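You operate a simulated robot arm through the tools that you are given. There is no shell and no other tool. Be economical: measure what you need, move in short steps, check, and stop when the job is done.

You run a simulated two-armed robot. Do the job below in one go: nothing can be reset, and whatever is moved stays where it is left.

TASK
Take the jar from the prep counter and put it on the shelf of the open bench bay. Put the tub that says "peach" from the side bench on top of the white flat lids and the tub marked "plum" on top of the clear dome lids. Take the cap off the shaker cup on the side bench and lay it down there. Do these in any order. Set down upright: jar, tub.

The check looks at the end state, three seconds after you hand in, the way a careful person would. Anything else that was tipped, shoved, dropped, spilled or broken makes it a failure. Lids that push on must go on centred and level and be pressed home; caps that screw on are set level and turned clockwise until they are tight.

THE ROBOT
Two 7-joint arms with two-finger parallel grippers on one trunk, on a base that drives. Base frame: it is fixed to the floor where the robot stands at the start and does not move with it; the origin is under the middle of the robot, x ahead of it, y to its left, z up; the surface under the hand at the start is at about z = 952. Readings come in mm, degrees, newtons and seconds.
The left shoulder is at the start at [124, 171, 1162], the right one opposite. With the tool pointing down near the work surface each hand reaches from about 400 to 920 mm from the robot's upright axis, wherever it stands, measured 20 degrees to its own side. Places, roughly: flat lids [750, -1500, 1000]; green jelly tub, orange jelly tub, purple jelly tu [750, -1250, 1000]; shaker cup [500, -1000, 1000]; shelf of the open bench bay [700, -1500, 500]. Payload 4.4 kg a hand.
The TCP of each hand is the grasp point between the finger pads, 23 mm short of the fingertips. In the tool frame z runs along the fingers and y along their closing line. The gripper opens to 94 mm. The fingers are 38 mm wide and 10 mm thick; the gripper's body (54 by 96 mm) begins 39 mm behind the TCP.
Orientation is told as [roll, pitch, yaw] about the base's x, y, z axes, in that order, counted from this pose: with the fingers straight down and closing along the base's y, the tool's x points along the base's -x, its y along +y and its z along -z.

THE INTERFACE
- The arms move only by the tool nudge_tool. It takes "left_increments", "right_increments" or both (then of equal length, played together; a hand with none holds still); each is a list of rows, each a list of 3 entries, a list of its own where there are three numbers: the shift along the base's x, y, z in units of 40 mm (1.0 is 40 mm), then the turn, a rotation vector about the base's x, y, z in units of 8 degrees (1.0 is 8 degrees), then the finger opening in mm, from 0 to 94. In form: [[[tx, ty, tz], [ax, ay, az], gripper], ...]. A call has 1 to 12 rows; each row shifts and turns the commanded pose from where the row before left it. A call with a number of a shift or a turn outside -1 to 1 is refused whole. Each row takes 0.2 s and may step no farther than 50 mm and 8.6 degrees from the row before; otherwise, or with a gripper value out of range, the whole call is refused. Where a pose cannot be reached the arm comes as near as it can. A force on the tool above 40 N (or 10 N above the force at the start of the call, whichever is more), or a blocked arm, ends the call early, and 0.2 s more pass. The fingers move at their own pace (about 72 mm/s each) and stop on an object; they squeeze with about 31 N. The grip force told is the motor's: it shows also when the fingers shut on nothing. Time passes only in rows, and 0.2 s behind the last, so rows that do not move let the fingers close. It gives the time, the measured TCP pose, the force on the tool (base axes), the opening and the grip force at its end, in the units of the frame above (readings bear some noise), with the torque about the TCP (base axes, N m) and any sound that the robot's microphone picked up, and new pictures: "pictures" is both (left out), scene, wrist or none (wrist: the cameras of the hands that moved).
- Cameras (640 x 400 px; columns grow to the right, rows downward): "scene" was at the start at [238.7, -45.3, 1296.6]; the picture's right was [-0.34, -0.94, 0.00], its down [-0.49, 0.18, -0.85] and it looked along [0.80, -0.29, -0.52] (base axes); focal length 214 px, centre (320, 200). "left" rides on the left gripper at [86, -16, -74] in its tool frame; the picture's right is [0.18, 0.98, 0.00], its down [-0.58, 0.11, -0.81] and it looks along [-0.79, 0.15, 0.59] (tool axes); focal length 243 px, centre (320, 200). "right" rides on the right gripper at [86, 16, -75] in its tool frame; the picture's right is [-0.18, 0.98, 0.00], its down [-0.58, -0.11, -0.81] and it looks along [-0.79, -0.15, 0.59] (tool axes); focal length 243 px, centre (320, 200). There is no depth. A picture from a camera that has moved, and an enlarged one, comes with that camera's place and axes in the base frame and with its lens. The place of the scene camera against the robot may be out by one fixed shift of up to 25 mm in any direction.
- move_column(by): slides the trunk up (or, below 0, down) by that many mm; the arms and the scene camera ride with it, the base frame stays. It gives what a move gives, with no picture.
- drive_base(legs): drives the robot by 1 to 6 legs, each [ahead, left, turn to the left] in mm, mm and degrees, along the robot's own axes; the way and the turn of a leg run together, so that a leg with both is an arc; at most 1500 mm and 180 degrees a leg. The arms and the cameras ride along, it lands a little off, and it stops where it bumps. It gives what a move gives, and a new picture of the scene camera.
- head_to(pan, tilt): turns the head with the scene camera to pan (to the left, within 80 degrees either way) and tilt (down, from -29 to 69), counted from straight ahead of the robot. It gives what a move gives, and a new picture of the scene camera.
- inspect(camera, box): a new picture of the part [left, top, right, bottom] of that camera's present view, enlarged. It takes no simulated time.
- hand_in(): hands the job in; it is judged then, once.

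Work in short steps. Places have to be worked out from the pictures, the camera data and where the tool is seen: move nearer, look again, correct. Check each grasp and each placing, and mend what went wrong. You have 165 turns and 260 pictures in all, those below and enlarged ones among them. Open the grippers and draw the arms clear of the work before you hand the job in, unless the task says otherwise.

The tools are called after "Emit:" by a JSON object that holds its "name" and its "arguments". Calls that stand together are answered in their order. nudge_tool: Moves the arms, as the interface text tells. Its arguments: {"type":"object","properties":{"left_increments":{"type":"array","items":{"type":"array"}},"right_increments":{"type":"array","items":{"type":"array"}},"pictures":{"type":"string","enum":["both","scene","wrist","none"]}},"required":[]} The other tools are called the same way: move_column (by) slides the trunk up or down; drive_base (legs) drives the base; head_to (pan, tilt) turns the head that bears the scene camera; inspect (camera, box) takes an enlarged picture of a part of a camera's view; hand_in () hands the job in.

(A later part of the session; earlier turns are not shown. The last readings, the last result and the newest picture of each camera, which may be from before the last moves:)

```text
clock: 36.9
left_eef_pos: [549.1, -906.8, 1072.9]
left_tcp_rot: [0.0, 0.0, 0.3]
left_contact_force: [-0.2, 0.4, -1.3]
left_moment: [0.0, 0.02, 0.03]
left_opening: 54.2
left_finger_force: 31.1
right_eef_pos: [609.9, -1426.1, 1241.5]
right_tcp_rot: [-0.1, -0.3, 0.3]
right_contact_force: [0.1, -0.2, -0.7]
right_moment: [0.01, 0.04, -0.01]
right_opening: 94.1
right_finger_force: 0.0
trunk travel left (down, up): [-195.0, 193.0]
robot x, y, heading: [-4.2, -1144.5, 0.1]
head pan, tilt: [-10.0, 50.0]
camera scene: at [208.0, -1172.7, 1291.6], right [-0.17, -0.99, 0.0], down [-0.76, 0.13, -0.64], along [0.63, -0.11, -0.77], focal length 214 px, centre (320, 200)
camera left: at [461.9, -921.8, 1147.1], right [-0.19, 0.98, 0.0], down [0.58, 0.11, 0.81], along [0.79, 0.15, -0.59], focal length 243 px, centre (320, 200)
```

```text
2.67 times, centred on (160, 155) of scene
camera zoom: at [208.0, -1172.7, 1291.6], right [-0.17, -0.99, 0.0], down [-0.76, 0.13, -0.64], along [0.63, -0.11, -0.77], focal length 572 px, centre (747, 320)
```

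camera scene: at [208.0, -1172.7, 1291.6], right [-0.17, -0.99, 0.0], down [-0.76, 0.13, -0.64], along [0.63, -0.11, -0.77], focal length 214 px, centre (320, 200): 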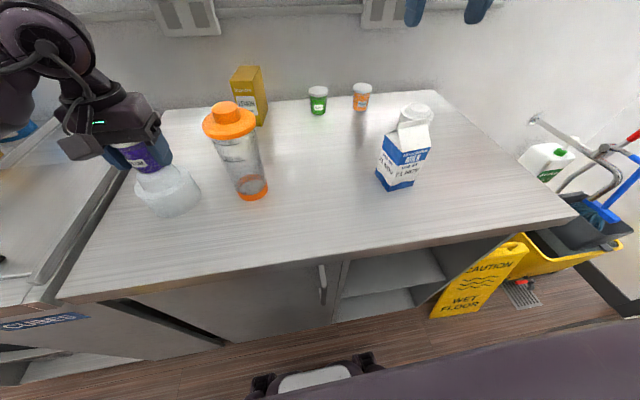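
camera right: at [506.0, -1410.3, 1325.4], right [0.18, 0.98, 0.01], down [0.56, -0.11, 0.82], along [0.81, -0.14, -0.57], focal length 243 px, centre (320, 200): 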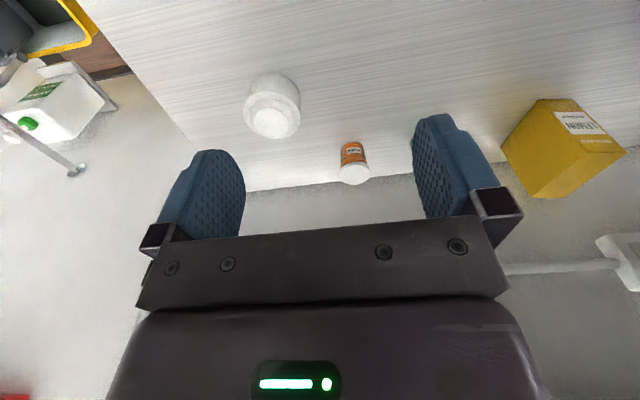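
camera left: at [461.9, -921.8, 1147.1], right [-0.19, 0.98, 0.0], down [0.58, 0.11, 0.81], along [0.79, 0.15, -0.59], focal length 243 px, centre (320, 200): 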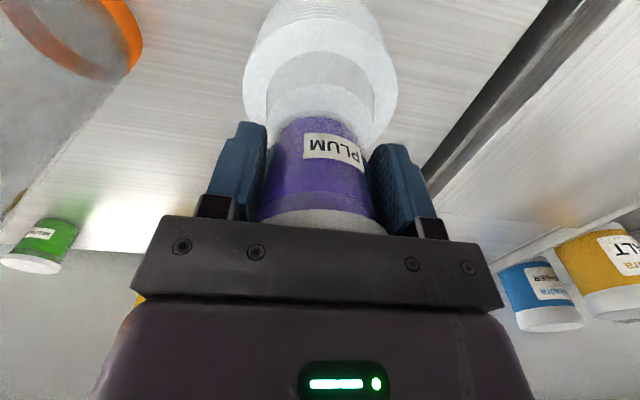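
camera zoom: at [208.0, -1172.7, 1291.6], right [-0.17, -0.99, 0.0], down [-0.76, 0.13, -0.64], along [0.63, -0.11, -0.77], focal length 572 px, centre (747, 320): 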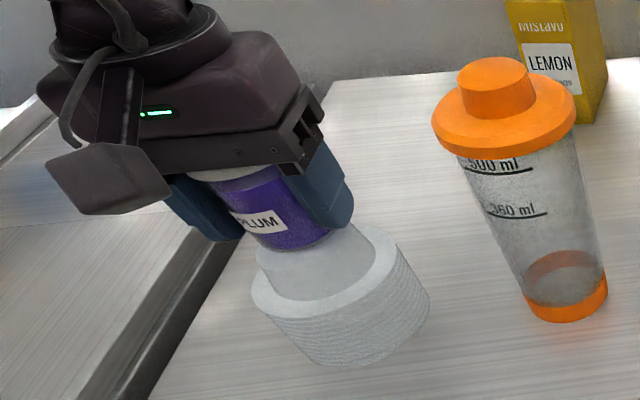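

The tub is centred within ~3 mm over the boss. I descend in small steps until contact.

Emit:
{"name": "nudge_tool", "arguments": {"left_increments": [[[-0.07, 0.05, -0.05], [0, 0, 0], 0], [[0, 0, -0.05], [0, 0, 0], 0], [[0, 0, -0.05], [0, 0, 0], 0], [[0, 0, -0.05], [0, 0, 0], 0], [[0, 0, 0], [0, 0, 0], 0]], "pictures": "none"}}

```text
clock: 38.1
left_eef_pos: [546.2, -905.1, 1067.3]
left_tcp_rot: [-0.1, -0.4, 0.4]
left_contact_force: [2.5, 2.9, 23.7]
left_moment: [0.07, -0.35, 0.04]
left_opening: 54.0
left_finger_force: 30.6
right_eef_pos: [607.6, -1425.2, 1244.7]
right_tcp_rot: [-0.1, -0.4, 0.4]
right_contact_force: [-0.7, -0.2, 0.0]
right_moment: [0.02, 0.01, 0.01]
right_opening: 94.1
right_finger_force: 0.0
trunk travel left (down, up): [-195.0, 193.0]
robot x, y, heading: [-5.7, -1146.3, 0.2]
head pan, tilt: [-10.0, 50.0]
```

Contact at z≈1067 with 24 N. I ease up 2 mm, then open and rise.

Emit:
{"name": "nudge_tool", "arguments": {"left_increments": [[[0, 0, 0.05], [0, 0, 0], 0], [[0, 0, 0], [0, 0, 0], 56], [[0, 0, 0], [0, 0, 0], 66], [[0, 0, 0], [0, 0, 0], 80], [[0, 0, 0], [0, 0, 0], 80], [[0, 0, 0.5], [0, 0, 0], 80], [[0, 0, 1], [0, 0, 0], 80], [[0, 0, 1], [0, 0, 0], 80], [[0, 0, 1], [0, 0, 0], 80], [[-0.5, 0.5, 0], [0, 0, 0], 80], [[0, 0, 0], [0, 0, 0], 80]]}}

Emit:
{"name": "inspect", "arguments": {"camera": "scene", "box": [80, 80, 280, 230]}}

```text
clock: 40.5
left_eef_pos: [524.4, -885.3, 1207.3]
left_tcp_rot: [0.0, 0.0, 0.2]
left_contact_force: [0.1, -0.2, -0.6]
left_moment: [-0.01, 0.02, 0.0]
left_opening: 79.9
left_finger_force: 0.1
right_eef_pos: [610.0, -1426.8, 1240.6]
right_tcp_rot: [0.0, -0.3, 0.2]
right_contact_force: [0.1, -0.5, 0.1]
right_moment: [-0.03, -0.01, 0.0]
right_opening: 93.8
right_finger_force: 0.0
trunk travel left (down, up): [-195.0, 193.0]
robot x, y, heading: [-3.7, -1146.5, 0.1]
head pan, tilt: [-10.0, 50.0]
camera scene: at [208.7, -1173.7, 1291.4], right [-0.17, -0.99, 0.0], down [-0.76, 0.13, -0.64], along [0.63, -0.11, -0.77], focal length 214 px, centre (320, 200)
camera left: at [438.1, -899.7, 1282.2], right [-0.19, 0.98, 0.0], down [0.58, 0.11, 0.81], along [0.79, 0.15, -0.59], focal length 243 px, centre (320, 200)
```

scene: 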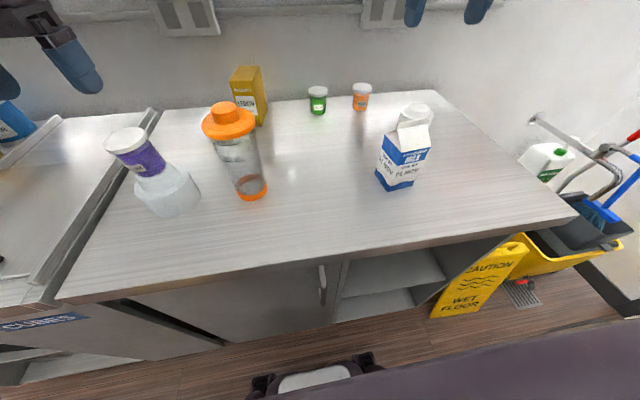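
left: 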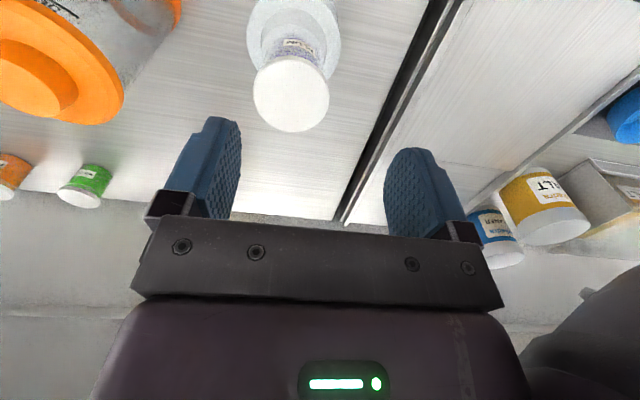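

```text
2.67 times, centred on (180, 155) of scene
camera zoom: at [208.7, -1173.7, 1291.4], right [-0.17, -0.99, 0.0], down [-0.76, 0.13, -0.64], along [0.63, -0.11, -0.77], focal length 572 px, centre (693, 320)
```

zoom: 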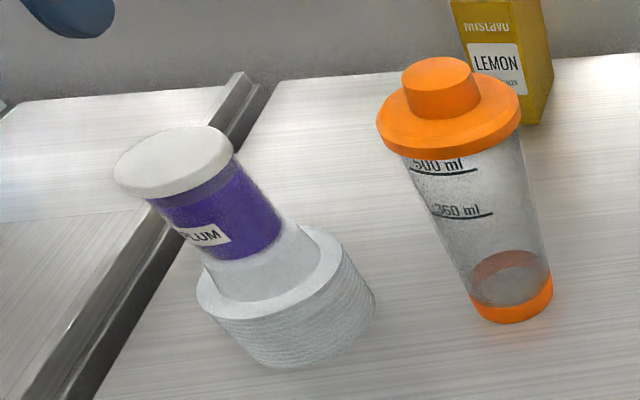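

Plum is standing on the dome lids. I retract the left hand high, and drive slightly forward/right so the right arm reaches peach (875,-1408).

Emit:
{"name": "nudge_tool", "arguments": {"left_increments": [[[-0.5, 0.3, 0.8], [0, 0, 0], 80], [[-1, 0.3, 0.8], [0, 0, 0], 80], [[-1, 0.3, 0.2], [0, 0, 0], 80], [[-1, 0.3, 0], [0, 0, 0], 80], [[0, 0, 0], [0, 0, 0], 80]], "pictures": "none"}}

Emit:
{"name": "drive_base", "arguments": {"legs": [[25, -60, 0]]}}

```text
refused: row 2 steps farther than a row can; nothing moved
```

```text
clock: 41.7
left_eef_pos: [550.0, -943.1, 1209.2]
left_tcp_rot: [0.1, -0.1, 0.2]
left_contact_force: [-0.1, -0.6, 0.4]
left_moment: [0.01, -0.02, 0.03]
left_opening: 80.2
left_finger_force: 0.3
right_eef_pos: [635.2, -1483.4, 1242.3]
right_tcp_rot: [0.1, -0.4, 0.4]
right_contact_force: [0.3, -0.7, -0.9]
right_moment: [-0.01, 0.0, 0.05]
right_opening: 94.3
right_finger_force: 0.1
trunk travel left (down, up): [-195.0, 193.0]
robot x, y, heading: [19.7, -1203.2, 0.1]
head pan, tilt: [-10.0, 50.0]
camera scene: at [233.8, -1231.0, 1291.7], right [-0.17, -0.99, 0.0], down [-0.76, 0.13, -0.64], along [0.63, -0.11, -0.77], focal length 214 px, centre (320, 200)
```

scene: 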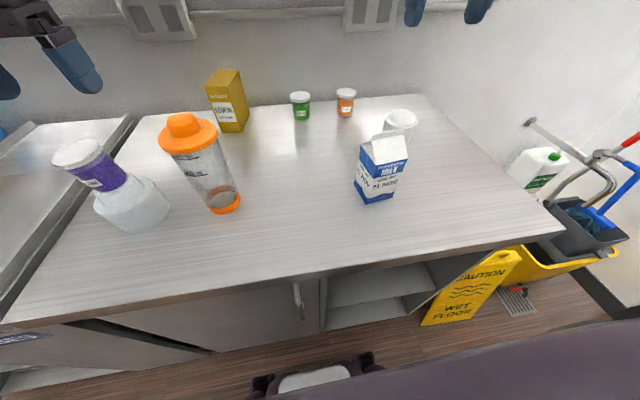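

Nothing was hit. I now retract the left hand up and back, and move the right hand towards peach while descending.

Emit:
{"name": "nudge_tool", "arguments": {"left_increments": [[[0, 0.3, 0.8], [0, 0, 0], 80], [[-0.8, 0.3, 0.8], [0, 0, 0], 80], [[-1, 0.3, 0.2], [0, 0, 0], 80], [[-1, 0.3, 0], [0, 0, 0], 80], [[-1, 0.3, 0], [0, 0, 0], 80], [[-0.5, 0, 0], [0, 0, 0], 80], [[0, 0, 0], [0, 0, 0], 80], [[0, 0, 0], [0, 0, 0], 80]], "right_increments": [[[0.5, 0.2, -0.7], [0, 0, 0], 94], [[0.8, 0.25, -0.8], [0, 0, 0], 94], [[0.9, 0.25, -0.7], [0, 0, 0], 94], [[0.9, 0.25, -0.5], [0, 0, 0], 94], [[0.9, 0.25, -0.5], [0, 0, 0], 94], [[0.9, 0.25, -0.5], [0, 0, 0], 94], [[0.8, 0.3, 0], [0, 0, 0], 94], [[0, 0, 0], [0, 0, 0], 94]]}}

```text
clock: 43.5
left_eef_pos: [375.0, -879.1, 1279.4]
left_tcp_rot: [0.0, -0.2, 0.2]
left_contact_force: [0.0, 0.1, -0.9]
left_moment: [0.0, -0.03, -0.01]
left_opening: 80.1
left_finger_force: 0.0
right_eef_pos: [696.1, -1500.2, 1138.3]
right_tcp_rot: [0.0, -0.5, 0.3]
right_contact_force: [-0.1, 0.2, 0.6]
right_moment: [0.0, -0.02, -0.01]
right_opening: 94.2
right_finger_force: 0.0
right hand out of reach, approached as far as the arm can: row 2, 3, 4, 5, 6, 7
trunk travel left (down, up): [-195.0, 193.0]
robot x, y, heading: [27.9, -1203.6, 0.3]
head pan, tilt: [-10.0, 50.0]
camera scene: at [231.3, -1230.6, 1292.4], right [-0.17, -0.99, 0.0], down [-0.75, 0.13, -0.64], along [0.63, -0.11, -0.77], focal length 214 px, centre (320, 200)
camera right: at [607.1, -1485.0, 1211.8], right [0.18, 0.98, 0.0], down [0.57, -0.1, 0.81], along [0.8, -0.14, -0.58], focal length 243 px, centre (320, 200)
camera left: at [288.2, -895.1, 1353.6], right [-0.19, 0.98, 0.0], down [0.58, 0.11, 0.81], along [0.79, 0.15, -0.59], focal length 243 px, centre (320, 200)
```

scene: 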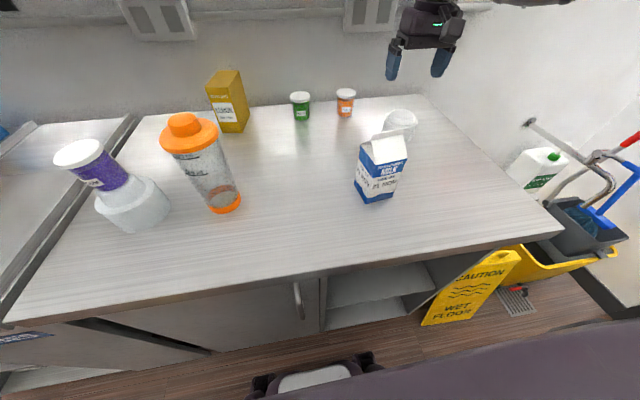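
right: 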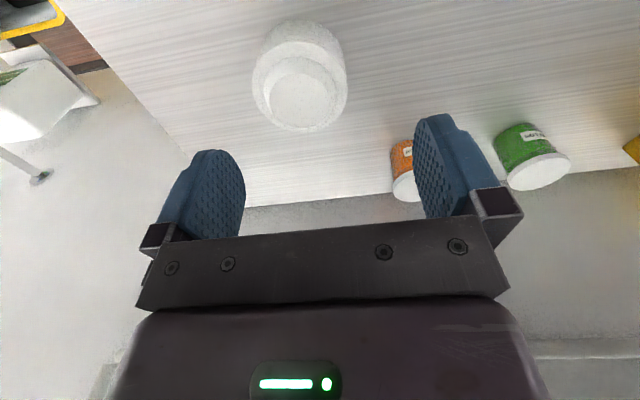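
left: 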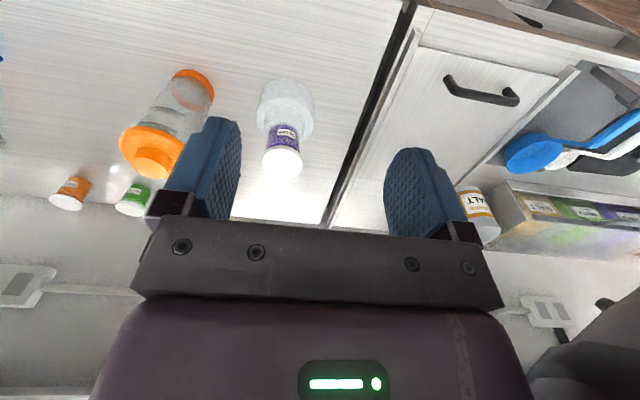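

The right arm stopped short at (696,-1500,1138). Reach grows lower down, so I lower further and see how it behaves (flat lids below are at ~(720,-1519), so I first go inward in y).

Emit:
{"name": "nudge_tool", "arguments": {"right_increments": [[[0, 0, 0], [0, 0, 0], 94], [[0, 0, -0.3], [0, 0, 0], 94], [[0, 0, -0.3], [0, 0, 0], 94], [[0, 0, 0], [0, 0, 0], 94], [[0, 0, 0], [0, 0, 0], 94]], "pictures": "none"}}

```text
clock: 44.7
left_eef_pos: [378.6, -878.9, 1277.1]
left_tcp_rot: [0.0, 0.0, 0.3]
left_contact_force: [-0.9, 0.2, -0.5]
left_moment: [0.0, -0.02, 0.03]
left_opening: 79.8
left_finger_force: 0.1
right_eef_pos: [696.6, -1502.5, 1111.6]
right_tcp_rot: [0.0, -0.4, 0.3]
right_contact_force: [0.4, 0.2, -1.2]
right_moment: [0.0, 0.0, 0.0]
right_opening: 94.1
right_finger_force: 0.1
trunk travel left (down, up): [-195.0, 193.0]
robot x, y, heading: [23.0, -1207.9, 0.4]
head pan, tilt: [-10.0, 50.0]
```

The command follows the reachable pose. I try moving inward along +y at this height.

Emit:
{"name": "nudge_tool", "arguments": {"right_increments": [[[0, 0.8, 0.3], [0, 0, 0], 94], [[0, 0.8, 0], [0, 0, 0], 94], [[0.3, 0.7, 0], [0, 0, 0], 94], [[0.6, 0, 0], [0, 0, 0], 94], [[0.6, 0, 0], [0, 0, 0], 94], [[0, 0, 0], [0, 0, 0], 94]], "pictures": "scene"}}

```text
clock: 46.1
left_eef_pos: [378.0, -879.8, 1278.2]
left_tcp_rot: [0.0, 0.0, 0.3]
left_contact_force: [0.3, -0.9, -0.4]
left_moment: [-0.01, 0.04, 0.02]
left_opening: 79.9
left_finger_force: 0.1
right_eef_pos: [693.2, -1491.5, 1129.8]
right_tcp_rot: [0.0, -0.4, 0.3]
right_contact_force: [0.0, -0.7, 0.2]
right_moment: [-0.01, 0.0, 0.0]
right_opening: 94.3
right_finger_force: 0.1
right hand out of reach, approached as far as the arm can: row 1, 2, 3, 4, 5
trunk travel left (down, up): [-195.0, 193.0]
robot x, y, heading: [23.1, -1205.3, 0.4]
head pan, tilt: [-10.0, 50.0]
camera scene: at [233.7, -1230.5, 1291.6], right [-0.17, -0.99, 0.0], down [-0.76, 0.13, -0.64], along [0.63, -0.11, -0.77], focal length 214 px, centre (320, 200)
```

scene: 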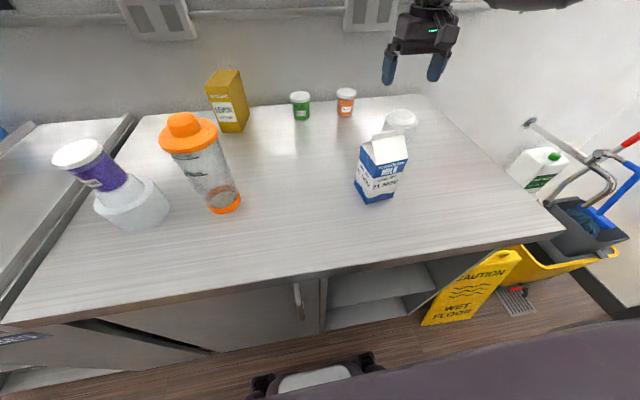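

A wrist joint limit seems to block. The tub is round, so I let the hand yaw (+) as it moves inward.

Emit:
{"name": "nudge_tool", "arguments": {"right_increments": [[[0, 0, 0], [0, 0, 1], 94], [[0, 0, 0], [0, 0, 1], 94], [[0, 0, 0], [0, 0, 1], 94], [[0, 0.5, 0], [0, 0, 0.5], 94], [[0, 0.5, 0], [0, 0, 0.5], 94], [[0, 0.5, 0], [0, 0, 0], 94], [[0, 0, 0], [0, 0, 0], 94]], "pictures": "none"}}

```text
clock: 47.7
left_eef_pos: [378.6, -880.5, 1278.4]
left_tcp_rot: [0.0, 0.0, 0.4]
left_contact_force: [0.2, 0.0, 0.0]
left_moment: [0.01, 0.04, 0.0]
left_opening: 80.2
left_finger_force: 0.1
right_eef_pos: [676.6, -1467.0, 1129.6]
right_tcp_rot: [-0.1, -0.5, 32.4]
right_contact_force: [0.1, 0.0, -0.1]
right_moment: [-0.03, 0.02, 0.01]
right_opening: 94.1
right_finger_force: 0.1
right hand out of reach, approached as far as the arm can: row 4, 5, 6
trunk travel left (down, up): [-195.0, 193.0]
robot x, y, heading: [20.7, -1203.1, 0.2]
head pan, tilt: [-10.0, 50.0]
```

The forearm is coming from far out right: a bad elbow branch. I retract to the starting-like pose (x≈400, y≈-1630) with yaw undone.

Emit:
{"name": "nudge_tool", "arguments": {"right_increments": [[[-0.8, -0.3, 0.6], [0, 0, -0.8], 94], [[-0.8, -0.3, 0.8], [0, 0, -0.8], 94], [[-0.8, -0.4, 0.8], [0, 0, -0.8], 94], [[-0.8, -0.5, 0.8], [0, 0, -0.8], 94], [[-0.8, -0.5, 0.6], [0, 0, -0.8], 94], [[-0.8, -0.6, 0.4], [0, 0, 0], 94], [[-0.8, -0.6, 0], [0, 0, 0], 94], [[-0.8, -0.6, 0], [0, 0, 0], 94], [[-0.5, -0.6, 0], [0, 0, 0], 94], [[0, 0, 0], [0, 0, 0], 94], [[0, 0, 0], [0, 0, 0], 94]], "pictures": "scene"}}

Emit:
{"name": "head_to", "arguments": {"pan": -50, "tilt": 15}}

```text
clock: 50.1
left_eef_pos: [379.1, -879.6, 1277.9]
left_tcp_rot: [0.0, 0.1, 0.3]
left_contact_force: [-0.6, 0.3, -0.5]
left_moment: [0.07, 0.04, 0.02]
left_opening: 80.3
left_finger_force: 0.1
right_eef_pos: [401.2, -1643.5, 1288.7]
right_tcp_rot: [-0.1, -0.3, 0.2]
right_contact_force: [-0.1, -0.2, -0.6]
right_moment: [0.02, -0.02, -0.01]
right_opening: 94.3
right_finger_force: 0.1
trunk travel left (down, up): [-195.0, 193.0]
robot x, y, heading: [24.8, -1200.3, 0.2]
head pan, tilt: [-10.0, 50.0]
camera scene: at [234.7, -1231.0, 1291.2], right [-0.17, -0.99, 0.0], down [-0.76, 0.13, -0.64], along [0.63, -0.11, -0.77], focal length 214 px, centre (320, 200)
```

scene: 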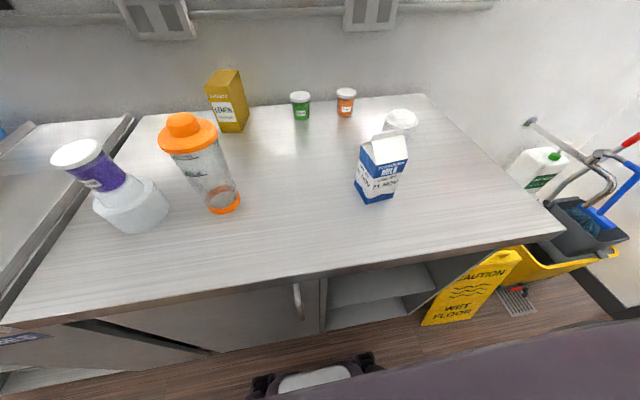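

```text
clock: 51.2
left_eef_pos: [377.1, -879.2, 1278.1]
left_tcp_rot: [0.0, -0.1, 0.3]
left_contact_force: [0.3, -0.6, -0.1]
left_moment: [-0.02, -0.02, -0.02]
left_opening: 80.1
left_finger_force: 0.1
right_eef_pos: [400.2, -1644.4, 1288.2]
right_tcp_rot: [-0.1, -0.4, 0.4]
right_contact_force: [-0.3, 0.2, -0.6]
right_moment: [0.02, 0.0, 0.01]
right_opening: 94.3
right_finger_force: 0.0
trunk travel left (down, up): [-195.0, 193.0]
robot x, y, heading: [23.5, -1205.1, 0.2]
head pan, tilt: [-50.0, 15.0]
camera scene: at [218.2, -1288.6, 1345.3], right [-0.76, -0.65, 0.0], down [-0.17, 0.2, -0.97], along [0.63, -0.74, -0.26], focal length 214 px, centre (320, 200)
```

scene: 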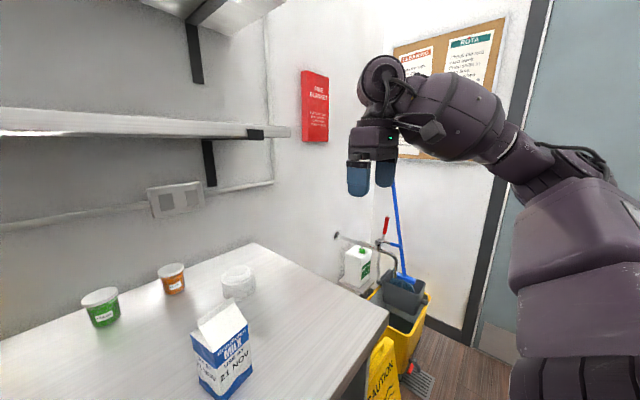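

Now I try swinging the hand inward in front of the body first (x≈420, y≈-1400), then forward.

Emit:
{"name": "nudge_tool", "arguments": {"right_increments": [[[0, 1, 0], [0, 0, 0], 94], [[0, 1, 0], [0, 0, 0], 94], [[0, 1, 0], [0, 0, 0], 94], [[0.2, 1, 0], [0, 0, 0], 94], [[0.2, 1, 0], [0, 0, 0], 94], [[0.2, 1, 0], [0, 0, 0], 94], [[1, 0, 0], [0, 0, 0], 94], [[1, 0, 0], [0, 0, 0], 94], [[1, 0, 0], [0, 0, 0], 94], [[1, 0, 0], [0, 0, 0], 94], [[0, 0, 0], [0, 0, 0], 94]], "pictures": "scene"}}

```text
clock: 53.6
left_eef_pos: [376.9, -878.7, 1277.9]
left_tcp_rot: [-0.1, -0.1, 0.3]
left_contact_force: [-1.1, 0.1, 0.0]
left_moment: [0.0, 0.0, -0.03]
left_opening: 80.1
left_finger_force: 0.0
right_eef_pos: [580.8, -1401.0, 1289.1]
right_tcp_rot: [-0.2, -0.5, 0.3]
right_contact_force: [-0.7, 0.4, 0.3]
right_moment: [-0.01, 0.0, 0.01]
right_opening: 94.0
right_finger_force: 0.0
trunk travel left (down, up): [-195.0, 193.0]
robot x, y, heading: [21.5, -1204.2, 0.3]
head pan, tilt: [-50.0, 15.0]
camera scene: at [216.4, -1288.6, 1345.9], right [-0.76, -0.65, 0.0], down [-0.17, 0.2, -0.97], along [0.63, -0.74, -0.26], focal length 214 px, centre (320, 200)
```

scene: 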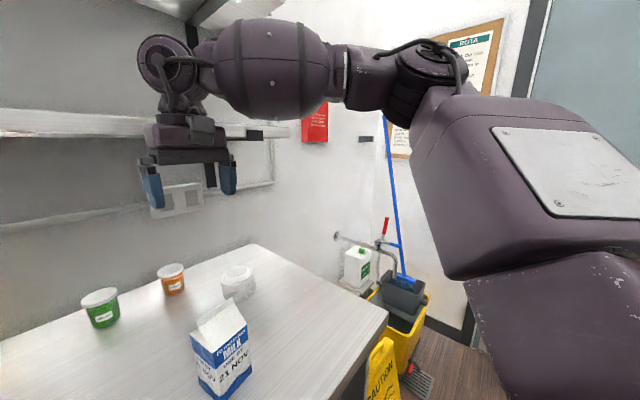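

It works from this side. I descend to ~1090 and then forward to x≈780.

Emit:
{"name": "nudge_tool", "arguments": {"right_increments": [[[0, 0, -0.9], [0, 0, 0], 94], [[0, 0, -0.9], [0, 0, 0], 94], [[0.2, 0, -0.9], [0, 0, 0], 94], [[0.4, 0, -0.9], [0, 0, 0], 94], [[0.6, 0, -0.9], [0, 0, 0], 94], [[0.8, 0, -0.3], [0, 0, 0], 94], [[0.8, 0, 0], [0, 0, 0], 94], [[0.8, 0, 0], [0, 0, 0], 94], [[0.8, 0, 0], [0, 0, 0], 94], [[0, 0, 0], [0, 0, 0], 94]], "pictures": "wrist"}}

```text
clock: 55.8
left_eef_pos: [378.8, -879.0, 1278.7]
left_tcp_rot: [0.0, 0.0, 0.3]
left_contact_force: [0.2, 0.3, -0.5]
left_moment: [-0.01, 0.02, -0.02]
left_opening: 79.7
left_finger_force: 0.0
right_eef_pos: [636.2, -1418.8, 1135.3]
right_tcp_rot: [0.0, -0.5, 0.3]
right_contact_force: [-0.1, 0.3, 0.6]
right_moment: [-0.02, -0.02, 0.0]
right_opening: 93.8
right_finger_force: 0.1
right hand out of reach, approached as far as the arm can: row 5, 6, 7, 8, 9
trunk travel left (down, up): [-195.0, 193.0]
robot x, y, heading: [23.8, -1203.8, 0.3]
head pan, tilt: [-50.0, 15.0]
camera right: at [546.8, -1403.5, 1208.4], right [0.18, 0.98, 0.0], down [0.58, -0.1, 0.81], along [0.8, -0.14, -0.59], focal length 243 px, centre (320, 200)
```

right: 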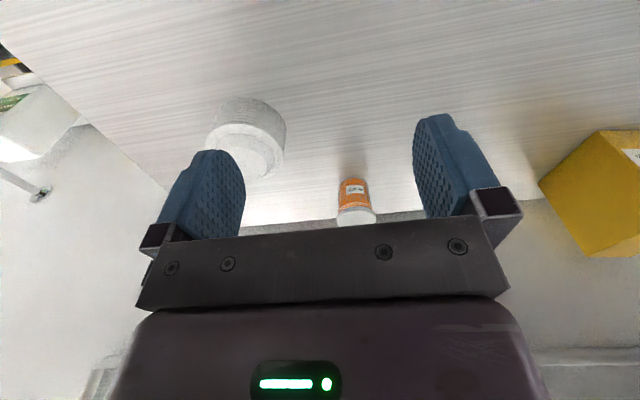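

The right arm's elbow is stuck outward, so it cannot reach peach. I'll use the left arm by turning the robot to the right; first I pull the right hand up and in, then back off and turn.

Emit:
{"name": "nudge_tool", "arguments": {"right_increments": [[[0, 0, 1], [0, 0, 0], 94], [[0, 0, 1], [0, 0, 0], 94], [[0, 0, 1], [0, 0, 0], 94], [[-0.6, 0, 0.9], [0, 0, 0], 94], [[-1, 0, 0], [0, 0, 0], 94], [[-1, 0, 0], [0, 0, 0], 94], [[-1, 0, 0], [0, 0, 0], 94], [[-1, 0, 0], [0, 0, 0], 94], [[-0.6, 0, 0], [0, 0, 0], 94], [[0, 0, 0], [0, 0, 0], 94]], "pictures": "none"}}

Emit:
{"name": "drive_base", "arguments": {"legs": [[-120, 0, 0], [0, 0, -40]]}}

Emit:
{"name": "head_to", "arguments": {"pan": 0, "tilt": 50}}

```text
clock: 58.0
left_eef_pos: [378.9, -880.2, 1277.3]
left_tcp_rot: [0.0, 0.0, 0.2]
left_contact_force: [-0.2, 0.6, -0.3]
left_moment: [0.0, 0.0, 0.0]
left_opening: 79.7
left_finger_force: 0.1
right_eef_pos: [428.2, -1423.8, 1282.0]
right_tcp_rot: [-0.1, -0.3, 0.3]
right_contact_force: [-0.1, 0.1, -0.3]
right_moment: [0.02, 0.01, -0.01]
right_opening: 93.9
right_finger_force: 0.1
right hand out of reach, approached as far as the arm can: row 3
trunk travel left (down, up): [-195.0, 193.0]
robot x, y, heading: [21.1, -1202.5, 0.3]
head pan, tilt: [-50.0, 15.0]
```

```text
clock: 61.1
left_eef_pos: [384.7, -1184.4, 1278.0]
left_tcp_rot: [0.0, 0.0, -39.8]
left_contact_force: [0.3, 0.3, 0.3]
left_moment: [0.0, 0.0, 0.01]
left_opening: 80.0
left_finger_force: 0.2
right_eef_pos: [72.3, -1634.7, 1283.1]
right_tcp_rot: [0.0, -0.3, -39.7]
right_contact_force: [0.8, -0.2, 0.4]
right_moment: [0.01, -0.02, 0.0]
right_opening: 93.8
right_finger_force: 0.0
trunk travel left (down, up): [-195.0, 193.0]
robot x, y, heading: [-94.1, -1207.4, -39.8]
head pan, tilt: [-50.0, 15.0]
camera scene: at [8.7, -1397.9, 1345.3], right [-1.0, 0.0, 0.0], down [0.0, 0.26, -0.97], along [0.0, -0.97, -0.26], focal length 214 px, centre (320, 200)
```

scene: 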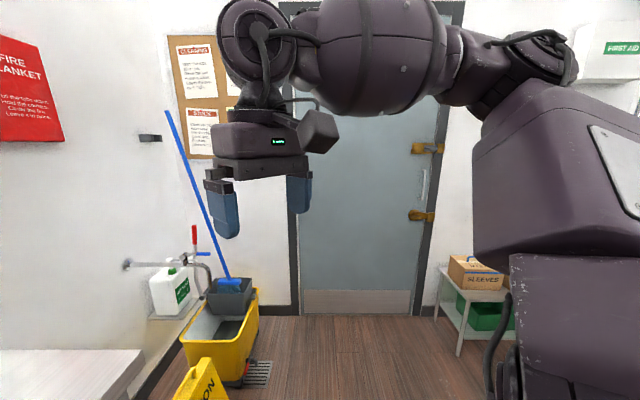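

```text
clock: 62.3
left_eef_pos: [385.1, -1184.0, 1278.8]
left_tcp_rot: [0.1, 0.0, -39.9]
left_contact_force: [-0.4, 0.0, 0.0]
left_moment: [0.0, 0.0, 0.01]
left_opening: 79.8
left_finger_force: 0.1
right_eef_pos: [72.6, -1633.9, 1282.7]
right_tcp_rot: [0.0, -0.4, -39.7]
right_contact_force: [-0.6, -0.7, -0.2]
right_moment: [-0.02, -0.02, 0.01]
right_opening: 94.0
right_finger_force: 0.1
trunk travel left (down, up): [-195.0, 193.0]
robot x, y, heading: [-97.1, -1202.6, -39.7]
head pan, tilt: [0.0, 50.0]
camera scene: at [67.6, -1353.6, 1291.7], right [-0.64, -0.77, 0.0], down [-0.59, 0.49, -0.64], along [0.49, -0.41, -0.77], focal length 214 px, centre (320, 200)
```

scene: 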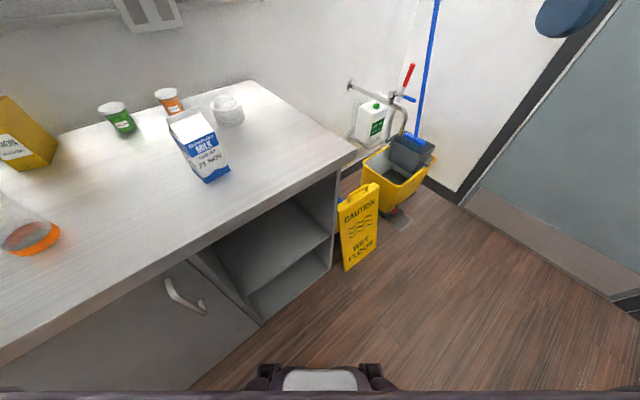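

Clear of everything; the sign is around (340,-1825). I move to about (-25,-1290) keeping the heading.

Emit:
{"name": "drive_base", "arguments": {"legs": [[111, -20, 0]]}}

Emit:
{"name": "nudge_tool", "arguments": {"left_increments": [[[0.8, -0.3, 0], [0, 0, 0], 80], [[0.8, -0.3, 0], [0, 0, 0], 94], [[0.8, -0.3, 0], [0, 0, 0], 94], [[0.8, -0.3, 0], [0, 0, -0.5], 94], [[0.8, -0.3, 0], [0, 0, -0.5], 94], [[0.8, -0.3, 0], [0, 0, 0], 94], [[0, 0, 0], [0, 0, 0], 94]]}}

```text
clock: 63.5
left_eef_pos: [458.0, -1273.6, 1277.9]
left_tcp_rot: [0.0, 0.0, -39.8]
left_contact_force: [0.4, -0.5, -0.8]
left_moment: [0.04, -0.01, -0.03]
left_opening: 80.1
left_finger_force: 0.0
right_eef_pos: [146.8, -1722.4, 1283.3]
right_tcp_rot: [-0.1, -0.3, -39.7]
right_contact_force: [0.4, -0.8, 0.4]
right_moment: [-0.01, -0.02, -0.03]
right_opening: 93.9
right_finger_force: 0.0
trunk travel left (down, up): [-195.0, 193.0]
robot x, y, heading: [-22.7, -1292.6, -40.0]
head pan, tilt: [0.0, 50.0]
camera scene: at [141.0, -1440.4, 1291.7], right [-0.64, -0.77, 0.0], down [-0.59, 0.49, -0.64], along [0.49, -0.41, -0.77], focal length 214 px, centre (320, 200)
```

scene: 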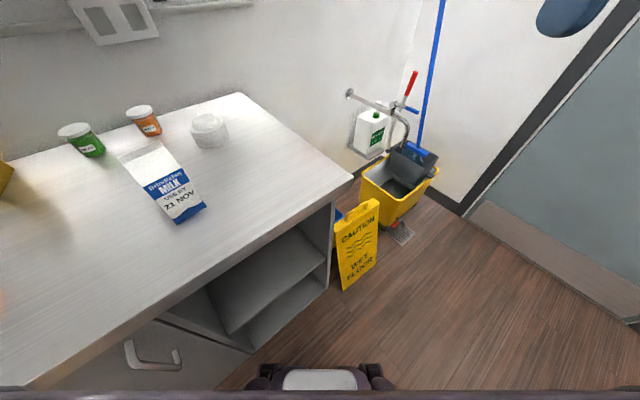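

```text
clock: 64.9
left_eef_pos: [637.5, -1338.3, 1279.2]
left_tcp_rot: [0.4, 0.3, -47.7]
left_contact_force: [-24.7, 12.3, 2.0]
left_moment: [-1.17, -2.38, 1.0]
left_opening: 94.3
left_finger_force: 0.0
right_eef_pos: [147.3, -1720.8, 1283.2]
right_tcp_rot: [-0.1, -0.4, -39.8]
right_contact_force: [1.6, 0.2, -1.0]
right_moment: [0.06, 0.07, -0.01]
right_opening: 94.0
right_finger_force: 0.0
trunk travel left (down, up): [-195.0, 193.0]
robot x, y, heading: [-23.8, -1291.0, -39.8]
head pan, tilt: [0.0, 50.0]
stopped in row 6 (left hand): the force on the tool passed its limit at 104 N (the readings are from after the stop); the commanded pose is now the measured one
camera scene: at [140.2, -1439.5, 1291.9], right [-0.64, -0.77, 0.0], down [-0.59, 0.49, -0.64], along [0.49, -0.41, -0.77], focal length 214 px, centre (320, 200)
camera left: at [566.5, -1283.1, 1354.5], right [0.6, 0.8, 0.01], down [0.47, -0.36, 0.8], along [0.64, -0.48, -0.59], focal length 243 px, centre (320, 200)
```

scene: 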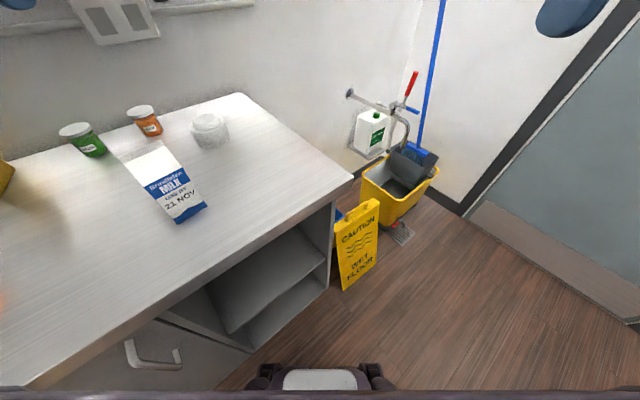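
left: 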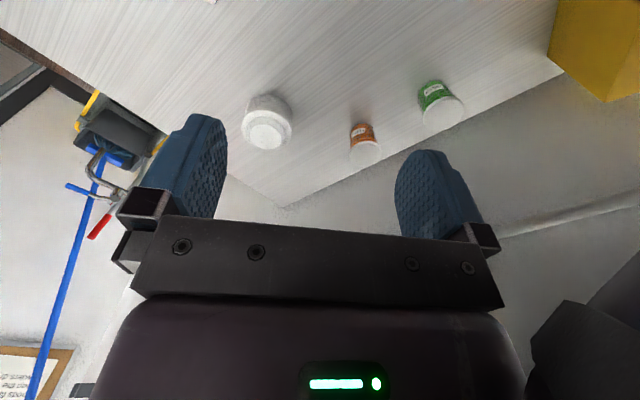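

The left hand's upper part bumped the wall shelf (the shelf edge is near x≈640 at that height). I back off, shift toward +y away from the milk, and descend below shelf level.

Emit:
{"name": "nudge_tool", "arguments": {"left_increments": [[[-0.8, 0.3, 0], [0, 0, 0], 94], [[-0.2, 0.9, 0], [0, 0, 0], 94], [[0, 0, -0.9], [0, 0, 0], 94], [[0, 0, -0.9], [0, 0, 0], 94], [[0, 0, -0.9], [0, 0, 0], 94], [[0, 0, -0.9], [0, 0, 0], 94], [[0, 0, 0], [0, 0, 0], 94]]}}

Emit:
{"name": "head_to", "arguments": {"pan": 40, "tilt": -10}}

```text
clock: 66.5
left_eef_pos: [597.6, -1289.1, 1133.9]
left_tcp_rot: [0.1, 0.4, -47.9]
left_contact_force: [0.6, 0.1, 0.1]
left_moment: [-0.04, -0.02, -0.02]
left_opening: 94.2
left_finger_force: 0.1
right_eef_pos: [146.1, -1721.8, 1283.1]
right_tcp_rot: [-0.1, -0.3, -39.7]
right_contact_force: [0.0, -0.1, -0.2]
right_moment: [-0.02, 0.01, -0.01]
right_opening: 94.1
right_finger_force: 0.1
trunk travel left (down, up): [-195.0, 193.0]
robot x, y, heading: [-22.7, -1292.4, -39.8]
head pan, tilt: [0.0, 50.0]
camera scene: at [140.5, -1439.8, 1291.7], right [-0.64, -0.77, 0.0], down [-0.59, 0.49, -0.64], along [0.49, -0.41, -0.77], focal length 214 px, centre (320, 200)
camera left: at [527.5, -1234.9, 1209.4], right [0.61, 0.8, 0.0], down [0.47, -0.36, 0.8], along [0.64, -0.48, -0.6], focal length 243 px, centre (320, 200)
```

scene: 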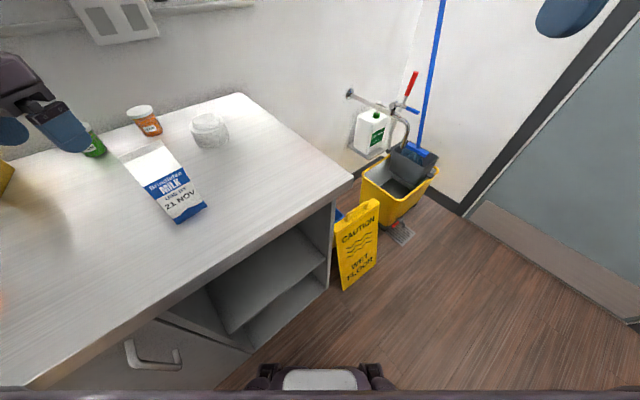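
left: 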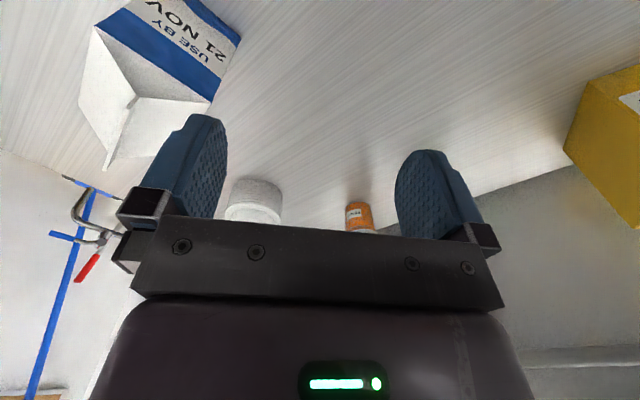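

```text
clock: 67.8
left_eef_pos: [598.6, -1288.9, 1133.2]
left_tcp_rot: [0.1, 0.4, -47.9]
left_contact_force: [0.8, 0.4, 0.9]
left_moment: [0.01, 0.0, -0.05]
left_opening: 93.7
left_finger_force: 0.2
right_eef_pos: [147.7, -1721.2, 1282.2]
right_tcp_rot: [0.0, -0.3, -39.6]
right_contact_force: [-0.5, 0.5, 0.6]
right_moment: [0.0, 0.01, -0.03]
right_opening: 93.9
right_finger_force: 0.1
trunk travel left (down, up): [-195.0, 193.0]
robot x, y, heading: [-22.1, -1287.4, -39.7]
head pan, tilt: [40.0, -10.0]
camera scene: at [166.0, -1390.2, 1384.7], right [0.0, -1.0, 0.0], down [0.17, 0.0, -0.98], along [0.98, 0.0, 0.17], focal length 214 px, centre (320, 200)
```

scene: 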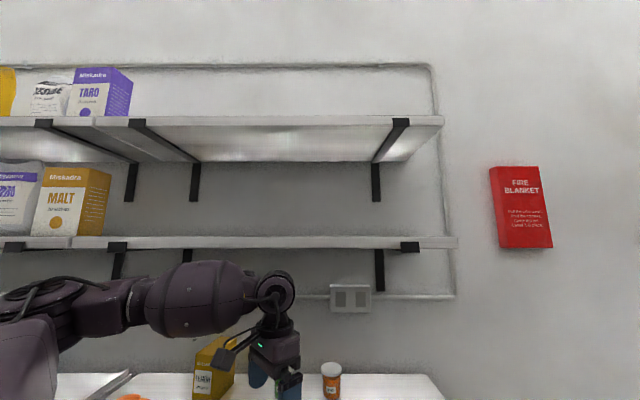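

The shelf's underside is near z≈1365, and the hand is below it now. I approach peach at TCP z≈1090.

Emit:
{"name": "nudge_tool", "arguments": {"left_increments": [[[0.8, -0.35, -0.5], [0, 0, 0], 94], [[0.9, -0.4, -0.3], [0, 0, 0], 94], [[1, -0.4, -0.2], [0, 0, 0], 94], [[1, -0.4, 0], [0, 0, 0], 94], [[1, -0.4, 0], [0, 0, 0], 94], [[1, -0.5, 0], [0, 0, 0], 94], [[0, 0, 0], [0, 0, 0], 94], [[0, 0, 0], [0, 0, 0], 94]], "pictures": "wrist"}}

```text
clock: 69.6
left_eef_pos: [816.2, -1383.4, 1093.3]
left_tcp_rot: [0.2, 0.6, -47.9]
left_contact_force: [0.5, -0.2, 0.4]
left_moment: [0.0, 0.0, 0.05]
left_opening: 93.9
left_finger_force: 0.0
left hand out of reach, approached as far as the arm can: row 6
right_eef_pos: [146.9, -1722.2, 1282.3]
right_tcp_rot: [-0.1, -0.3, -39.7]
right_contact_force: [0.9, -0.7, -0.1]
right_moment: [-0.01, -0.01, 0.01]
right_opening: 93.8
right_finger_force: 0.0
trunk travel left (down, up): [-195.0, 193.0]
robot x, y, heading: [-21.4, -1291.2, -39.6]
head pan, tilt: [40.0, -10.0]
camera left: at [746.4, -1330.3, 1168.2], right [0.61, 0.8, 0.0], down [0.47, -0.37, 0.8], along [0.64, -0.48, -0.6], focal length 243 px, centre (320, 200)
```

left: 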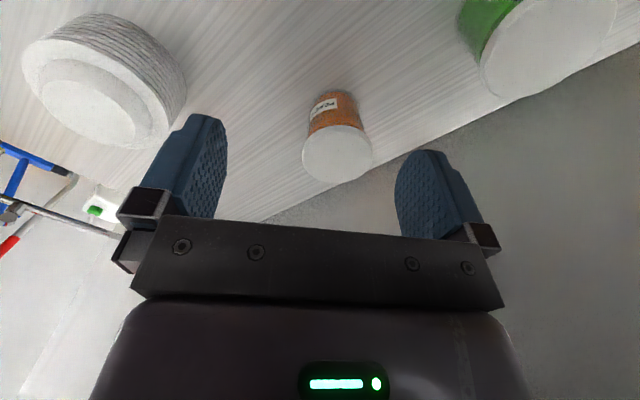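

Peach centre ≈(871,-1405); the arm falls short by ~60 mm. I drive a bit closer (about +30 x, -80 y), with hand fingertips at 1070 above everything nearby.

Emit:
{"name": "drive_base", "arguments": {"legs": [[74, -42, 0]]}}

Emit:
{"name": "nudge_tool", "arguments": {"left_increments": [[[0.5, 1, 0], [0, 0, 0], 94], [[0.3, 0.5, 0], [0, 0, 0], 94], [[0, 0, 0], [0, 0, 0], 94], [[0, 0, 0], [0, 0, 0], 94]], "pictures": "wrist"}}

```text
clock: 70.7
left_eef_pos: [845.8, -1463.4, 1094.6]
left_tcp_rot: [0.1, 0.3, -47.9]
left_contact_force: [0.7, -0.2, -0.7]
left_moment: [0.01, -0.02, -0.03]
left_opening: 93.9
left_finger_force: 0.0
right_eef_pos: [175.0, -1800.7, 1281.6]
right_tcp_rot: [-0.1, -0.3, -39.8]
right_contact_force: [0.5, -0.6, -0.2]
right_moment: [0.01, 0.02, 0.03]
right_opening: 94.0
right_finger_force: 0.0
trunk travel left (down, up): [-195.0, 193.0]
robot x, y, heading: [7.3, -1368.3, -39.6]
head pan, tilt: [40.0, -10.0]
camera scene: at [195.0, -1469.6, 1384.8], right [0.0, -1.0, 0.0], down [0.17, 0.0, -0.98], along [0.98, 0.0, 0.17], focal length 214 px, centre (320, 200)
```

scene: 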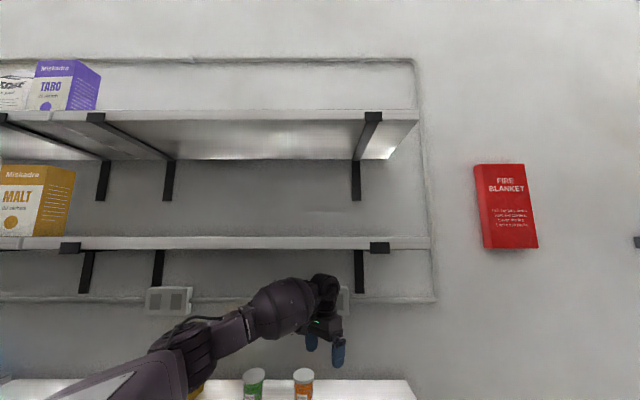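

```text
clock: 71.7
left_eef_pos: [850.8, -1452.3, 1094.4]
left_tcp_rot: [0.2, 0.4, -47.8]
left_contact_force: [0.1, -1.1, -0.1]
left_moment: [-0.02, 0.03, -0.01]
left_opening: 94.1
left_finger_force: 0.0
left hand out of reach, approached as far as the arm can: row 1, 2
right_eef_pos: [174.9, -1801.2, 1283.1]
right_tcp_rot: [-0.1, -0.3, -39.6]
right_contact_force: [0.3, 0.4, -0.8]
right_moment: [0.03, 0.0, 0.0]
right_opening: 93.9
right_finger_force: 0.0
trunk travel left (down, up): [-195.0, 193.0]
robot x, y, heading: [4.5, -1372.6, -39.7]
head pan, tilt: [40.0, -10.0]
camera left: at [779.5, -1399.0, 1169.7], right [0.6, 0.8, 0.0], down [0.47, -0.36, 0.8], along [0.64, -0.48, -0.6], focal length 243 px, centre (320, 200)
```

left: 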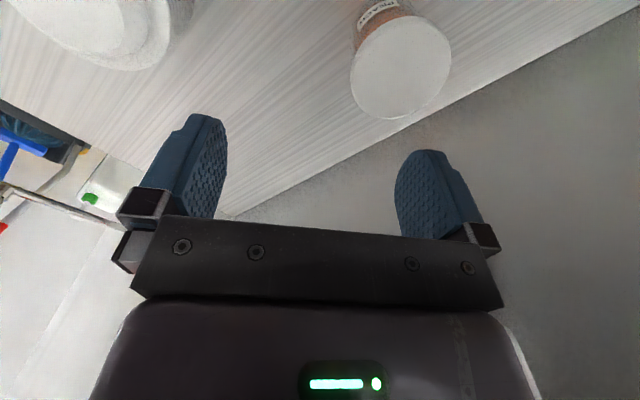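

The arm is nearly straight; only ~15 mm is missing. I drive 32 mm further ahead and swing the hand to peach.

Emit:
{"name": "drive_base", "arguments": {"legs": [[32, 0, 0]]}}

Emit:
{"name": "nudge_tool", "arguments": {"left_increments": [[[-0.2, 0.7, 0], [0, 0, 0], 94], [[0, 0.8, 0], [0, 0, 0], 94], [[0, 0.2, 0], [0, 0, 0], 94], [[0, 0, 0], [0, 0, 0], 94], [[0, 0, 0], [0, 0, 0], 94]], "pictures": "wrist"}}

```text
clock: 72.5
left_eef_pos: [859.7, -1467.5, 1094.8]
left_tcp_rot: [0.2, 0.5, -47.6]
left_contact_force: [-0.7, 1.3, -0.6]
left_moment: [-0.07, -0.13, -0.01]
left_opening: 94.0
left_finger_force: 0.0
right_eef_pos: [187.6, -1818.3, 1282.7]
right_tcp_rot: [-0.2, -0.4, -39.4]
right_contact_force: [1.9, 1.4, 0.8]
right_moment: [-0.1, 0.14, 0.0]
right_opening: 93.9
right_finger_force: 0.0
trunk travel left (down, up): [-195.0, 193.0]
robot x, y, heading: [16.6, -1389.5, -39.3]
head pan, tilt: [40.0, -10.0]
camera scene: at [204.3, -1487.5, 1384.4], right [0.01, -1.0, 0.0], down [0.17, 0.0, -0.98], along [0.98, 0.01, 0.17], focal length 214 px, centre (320, 200)
```

scene: 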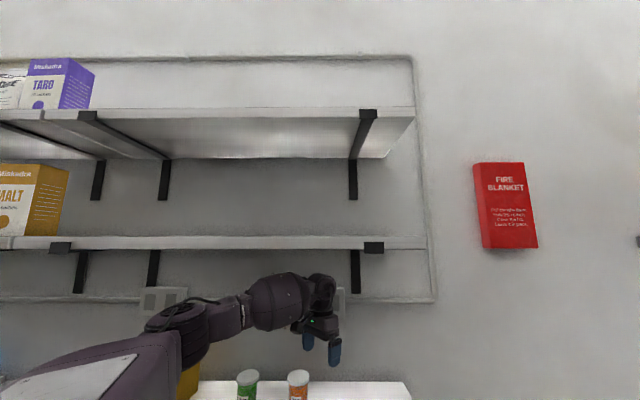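

```text
clock: 73.7
left_eef_pos: [850.5, -1430.3, 1095.6]
left_tcp_rot: [0.2, 0.3, -47.3]
left_contact_force: [0.3, -0.1, 0.2]
left_moment: [0.01, -0.01, 0.01]
left_opening: 94.2
left_finger_force: 0.1
left hand out of reach, approached as far as the arm can: row 2
right_eef_pos: [185.9, -1817.7, 1282.7]
right_tcp_rot: [-0.1, -0.3, -39.3]
right_contact_force: [0.0, 0.4, 0.9]
right_moment: [-0.03, 0.0, -0.03]
right_opening: 94.1
right_finger_force: 0.0
trunk travel left (down, up): [-195.0, 193.0]
robot x, y, heading: [11.1, -1388.1, -39.4]
head pan, tilt: [40.0, -10.0]
camera left: at [778.3, -1377.8, 1170.0], right [0.6, 0.8, 0.0], down [0.48, -0.36, 0.8], along [0.65, -0.48, -0.6], focal length 243 px, centre (320, 200)
```

left: 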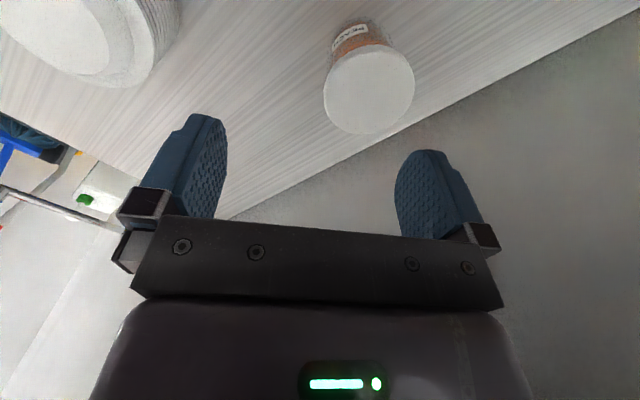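

The base seems to have met the bench. I tilt the fingers ~20° forward to gain reach, then go over peach.

Emit:
{"name": "nudge_tool", "arguments": {"left_increments": [[[0, 0, 0], [-0.6, -0.57, 0], 94], [[0, 0, 0], [-0.6, -0.57, 0], 94], [[0, 0, 0], [-0.6, -0.57, 0], 94], [[0.2, 0.3, 0], [0, 0, 0], 94], [[0.3, 0.3, 0], [0, 0, 0], 94], [[0, 0, 0], [0, 0, 0], 94], [[0, 0, 0], [0, 0, 0], 94]], "pictures": "wrist"}}

```text
clock: 75.3
left_eef_pos: [863.2, -1413.4, 1095.3]
left_tcp_rot: [0.6, -19.5, -47.4]
left_contact_force: [-0.6, -0.2, -0.3]
left_moment: [-0.01, 0.01, -0.01]
left_opening: 93.9
left_finger_force: 0.0
left hand out of reach, approached as far as the arm can: row 5
right_eef_pos: [187.1, -1817.9, 1282.0]
right_tcp_rot: [-0.1, -0.4, -39.5]
right_contact_force: [1.0, 0.1, 0.6]
right_moment: [0.01, -0.01, 0.01]
right_opening: 93.9
right_finger_force: 0.1
trunk travel left (down, up): [-195.0, 193.0]
robot x, y, heading: [12.6, -1383.9, -39.5]
head pan, tilt: [40.0, -10.0]
camera left: at [778.2, -1345.3, 1137.2], right [0.6, 0.79, -0.05], down [0.26, -0.14, 0.95], along [0.75, -0.59, -0.29], focal length 243 px, centre (320, 200)
```

left: 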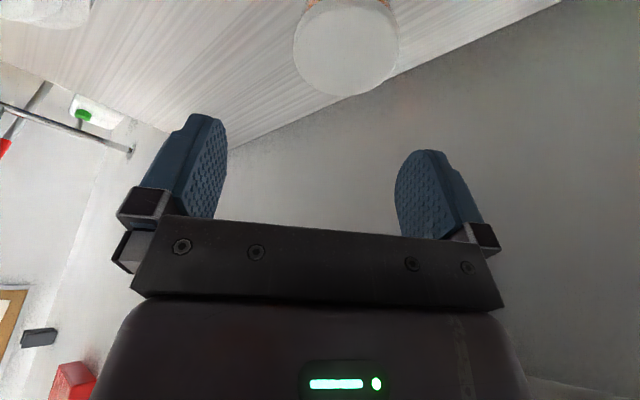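

Peach is ≈(869,-1403); I'm 6–10 mm off. I descend to ~1040 while correcting.

Emit:
{"name": "nudge_tool", "arguments": {"left_increments": [[[0, 0, -0.6], [0, 0, 0], 94], [[0.1, 0.15, -0.5], [0, 0, 0], 94], [[0.1, 0.15, -0.3], [0, 0, 0], 94], [[0, 0, 0], [0, 0, 0], 94], [[0, 0, 0], [0, 0, 0], 94]], "pictures": "wrist"}}

```text
clock: 76.5
left_eef_pos: [865.1, -1408.8, 1061.5]
left_tcp_rot: [0.6, -19.5, -47.4]
left_contact_force: [0.2, -1.1, -0.2]
left_moment: [0.01, 0.02, -0.03]
left_opening: 94.3
left_finger_force: 0.1
left hand out of reach, approached as far as the arm can: row 2, 3
right_eef_pos: [185.9, -1818.7, 1283.6]
right_tcp_rot: [-0.1, -0.3, -39.4]
right_contact_force: [0.6, -0.3, -0.1]
right_moment: [0.03, -0.01, 0.03]
right_opening: 93.8
right_finger_force: 0.1
trunk travel left (down, up): [-195.0, 193.0]
robot x, y, heading: [13.2, -1390.0, -39.6]
head pan, tilt: [40.0, -10.0]
camera left: at [779.7, -1341.8, 1102.7], right [0.6, 0.8, -0.05], down [0.26, -0.14, 0.95], along [0.75, -0.59, -0.29], focal length 243 px, centre (320, 200)
```

left: 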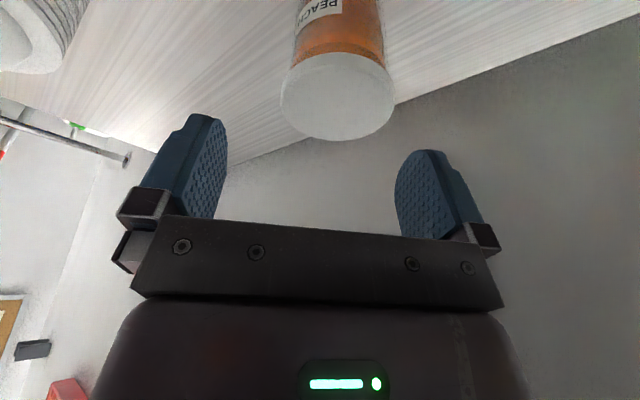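

Still limited, likely by a wrist joint. I try changing yaw by +16° and moving on.

Emit:
{"name": "nudge_tool", "arguments": {"left_increments": [[[0, 0, 0], [0, 0, 0.8], 94], [[0, 0, 0], [0, 0, 0.8], 94], [[0.1, 0.15, 0], [0, 0, 0], 94], [[0, 0, -0.3], [0, 0, 0], 94], [[0, 0, 0], [0, 0, 0], 94], [[0, 0, 0], [0, 0, 0], 94]], "pictures": "scene"}}

```text
clock: 77.9
left_eef_pos: [868.4, -1404.1, 1048.6]
left_tcp_rot: [0.5, -19.5, -34.6]
left_contact_force: [-1.3, 0.1, -1.7]
left_moment: [-0.03, 0.0, -0.05]
left_opening: 94.1
left_finger_force: 0.2
right_eef_pos: [186.5, -1818.6, 1283.6]
right_tcp_rot: [-0.1, -0.3, -39.4]
right_contact_force: [0.7, 0.3, -0.4]
right_moment: [0.0, 0.02, 0.02]
right_opening: 93.7
right_finger_force: 0.0
trunk travel left (down, up): [-195.0, 193.0]
robot x, y, heading: [10.9, -1388.1, -39.3]
head pan, tilt: [40.0, -10.0]
camera scene: at [203.6, -1486.9, 1384.7], right [0.01, -1.0, 0.0], down [0.17, 0.0, -0.98], along [0.98, 0.01, 0.17], focal length 214 px, centre (320, 200)
```

scene: 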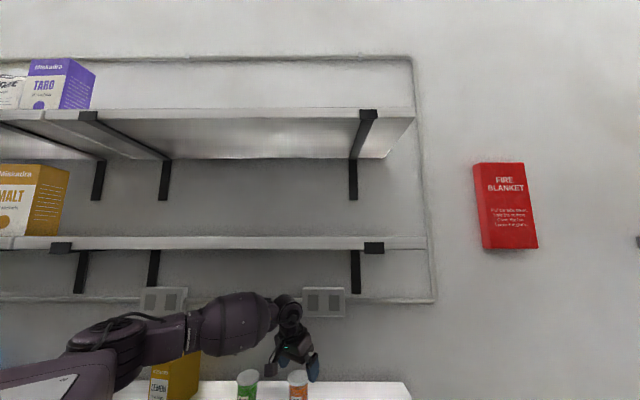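

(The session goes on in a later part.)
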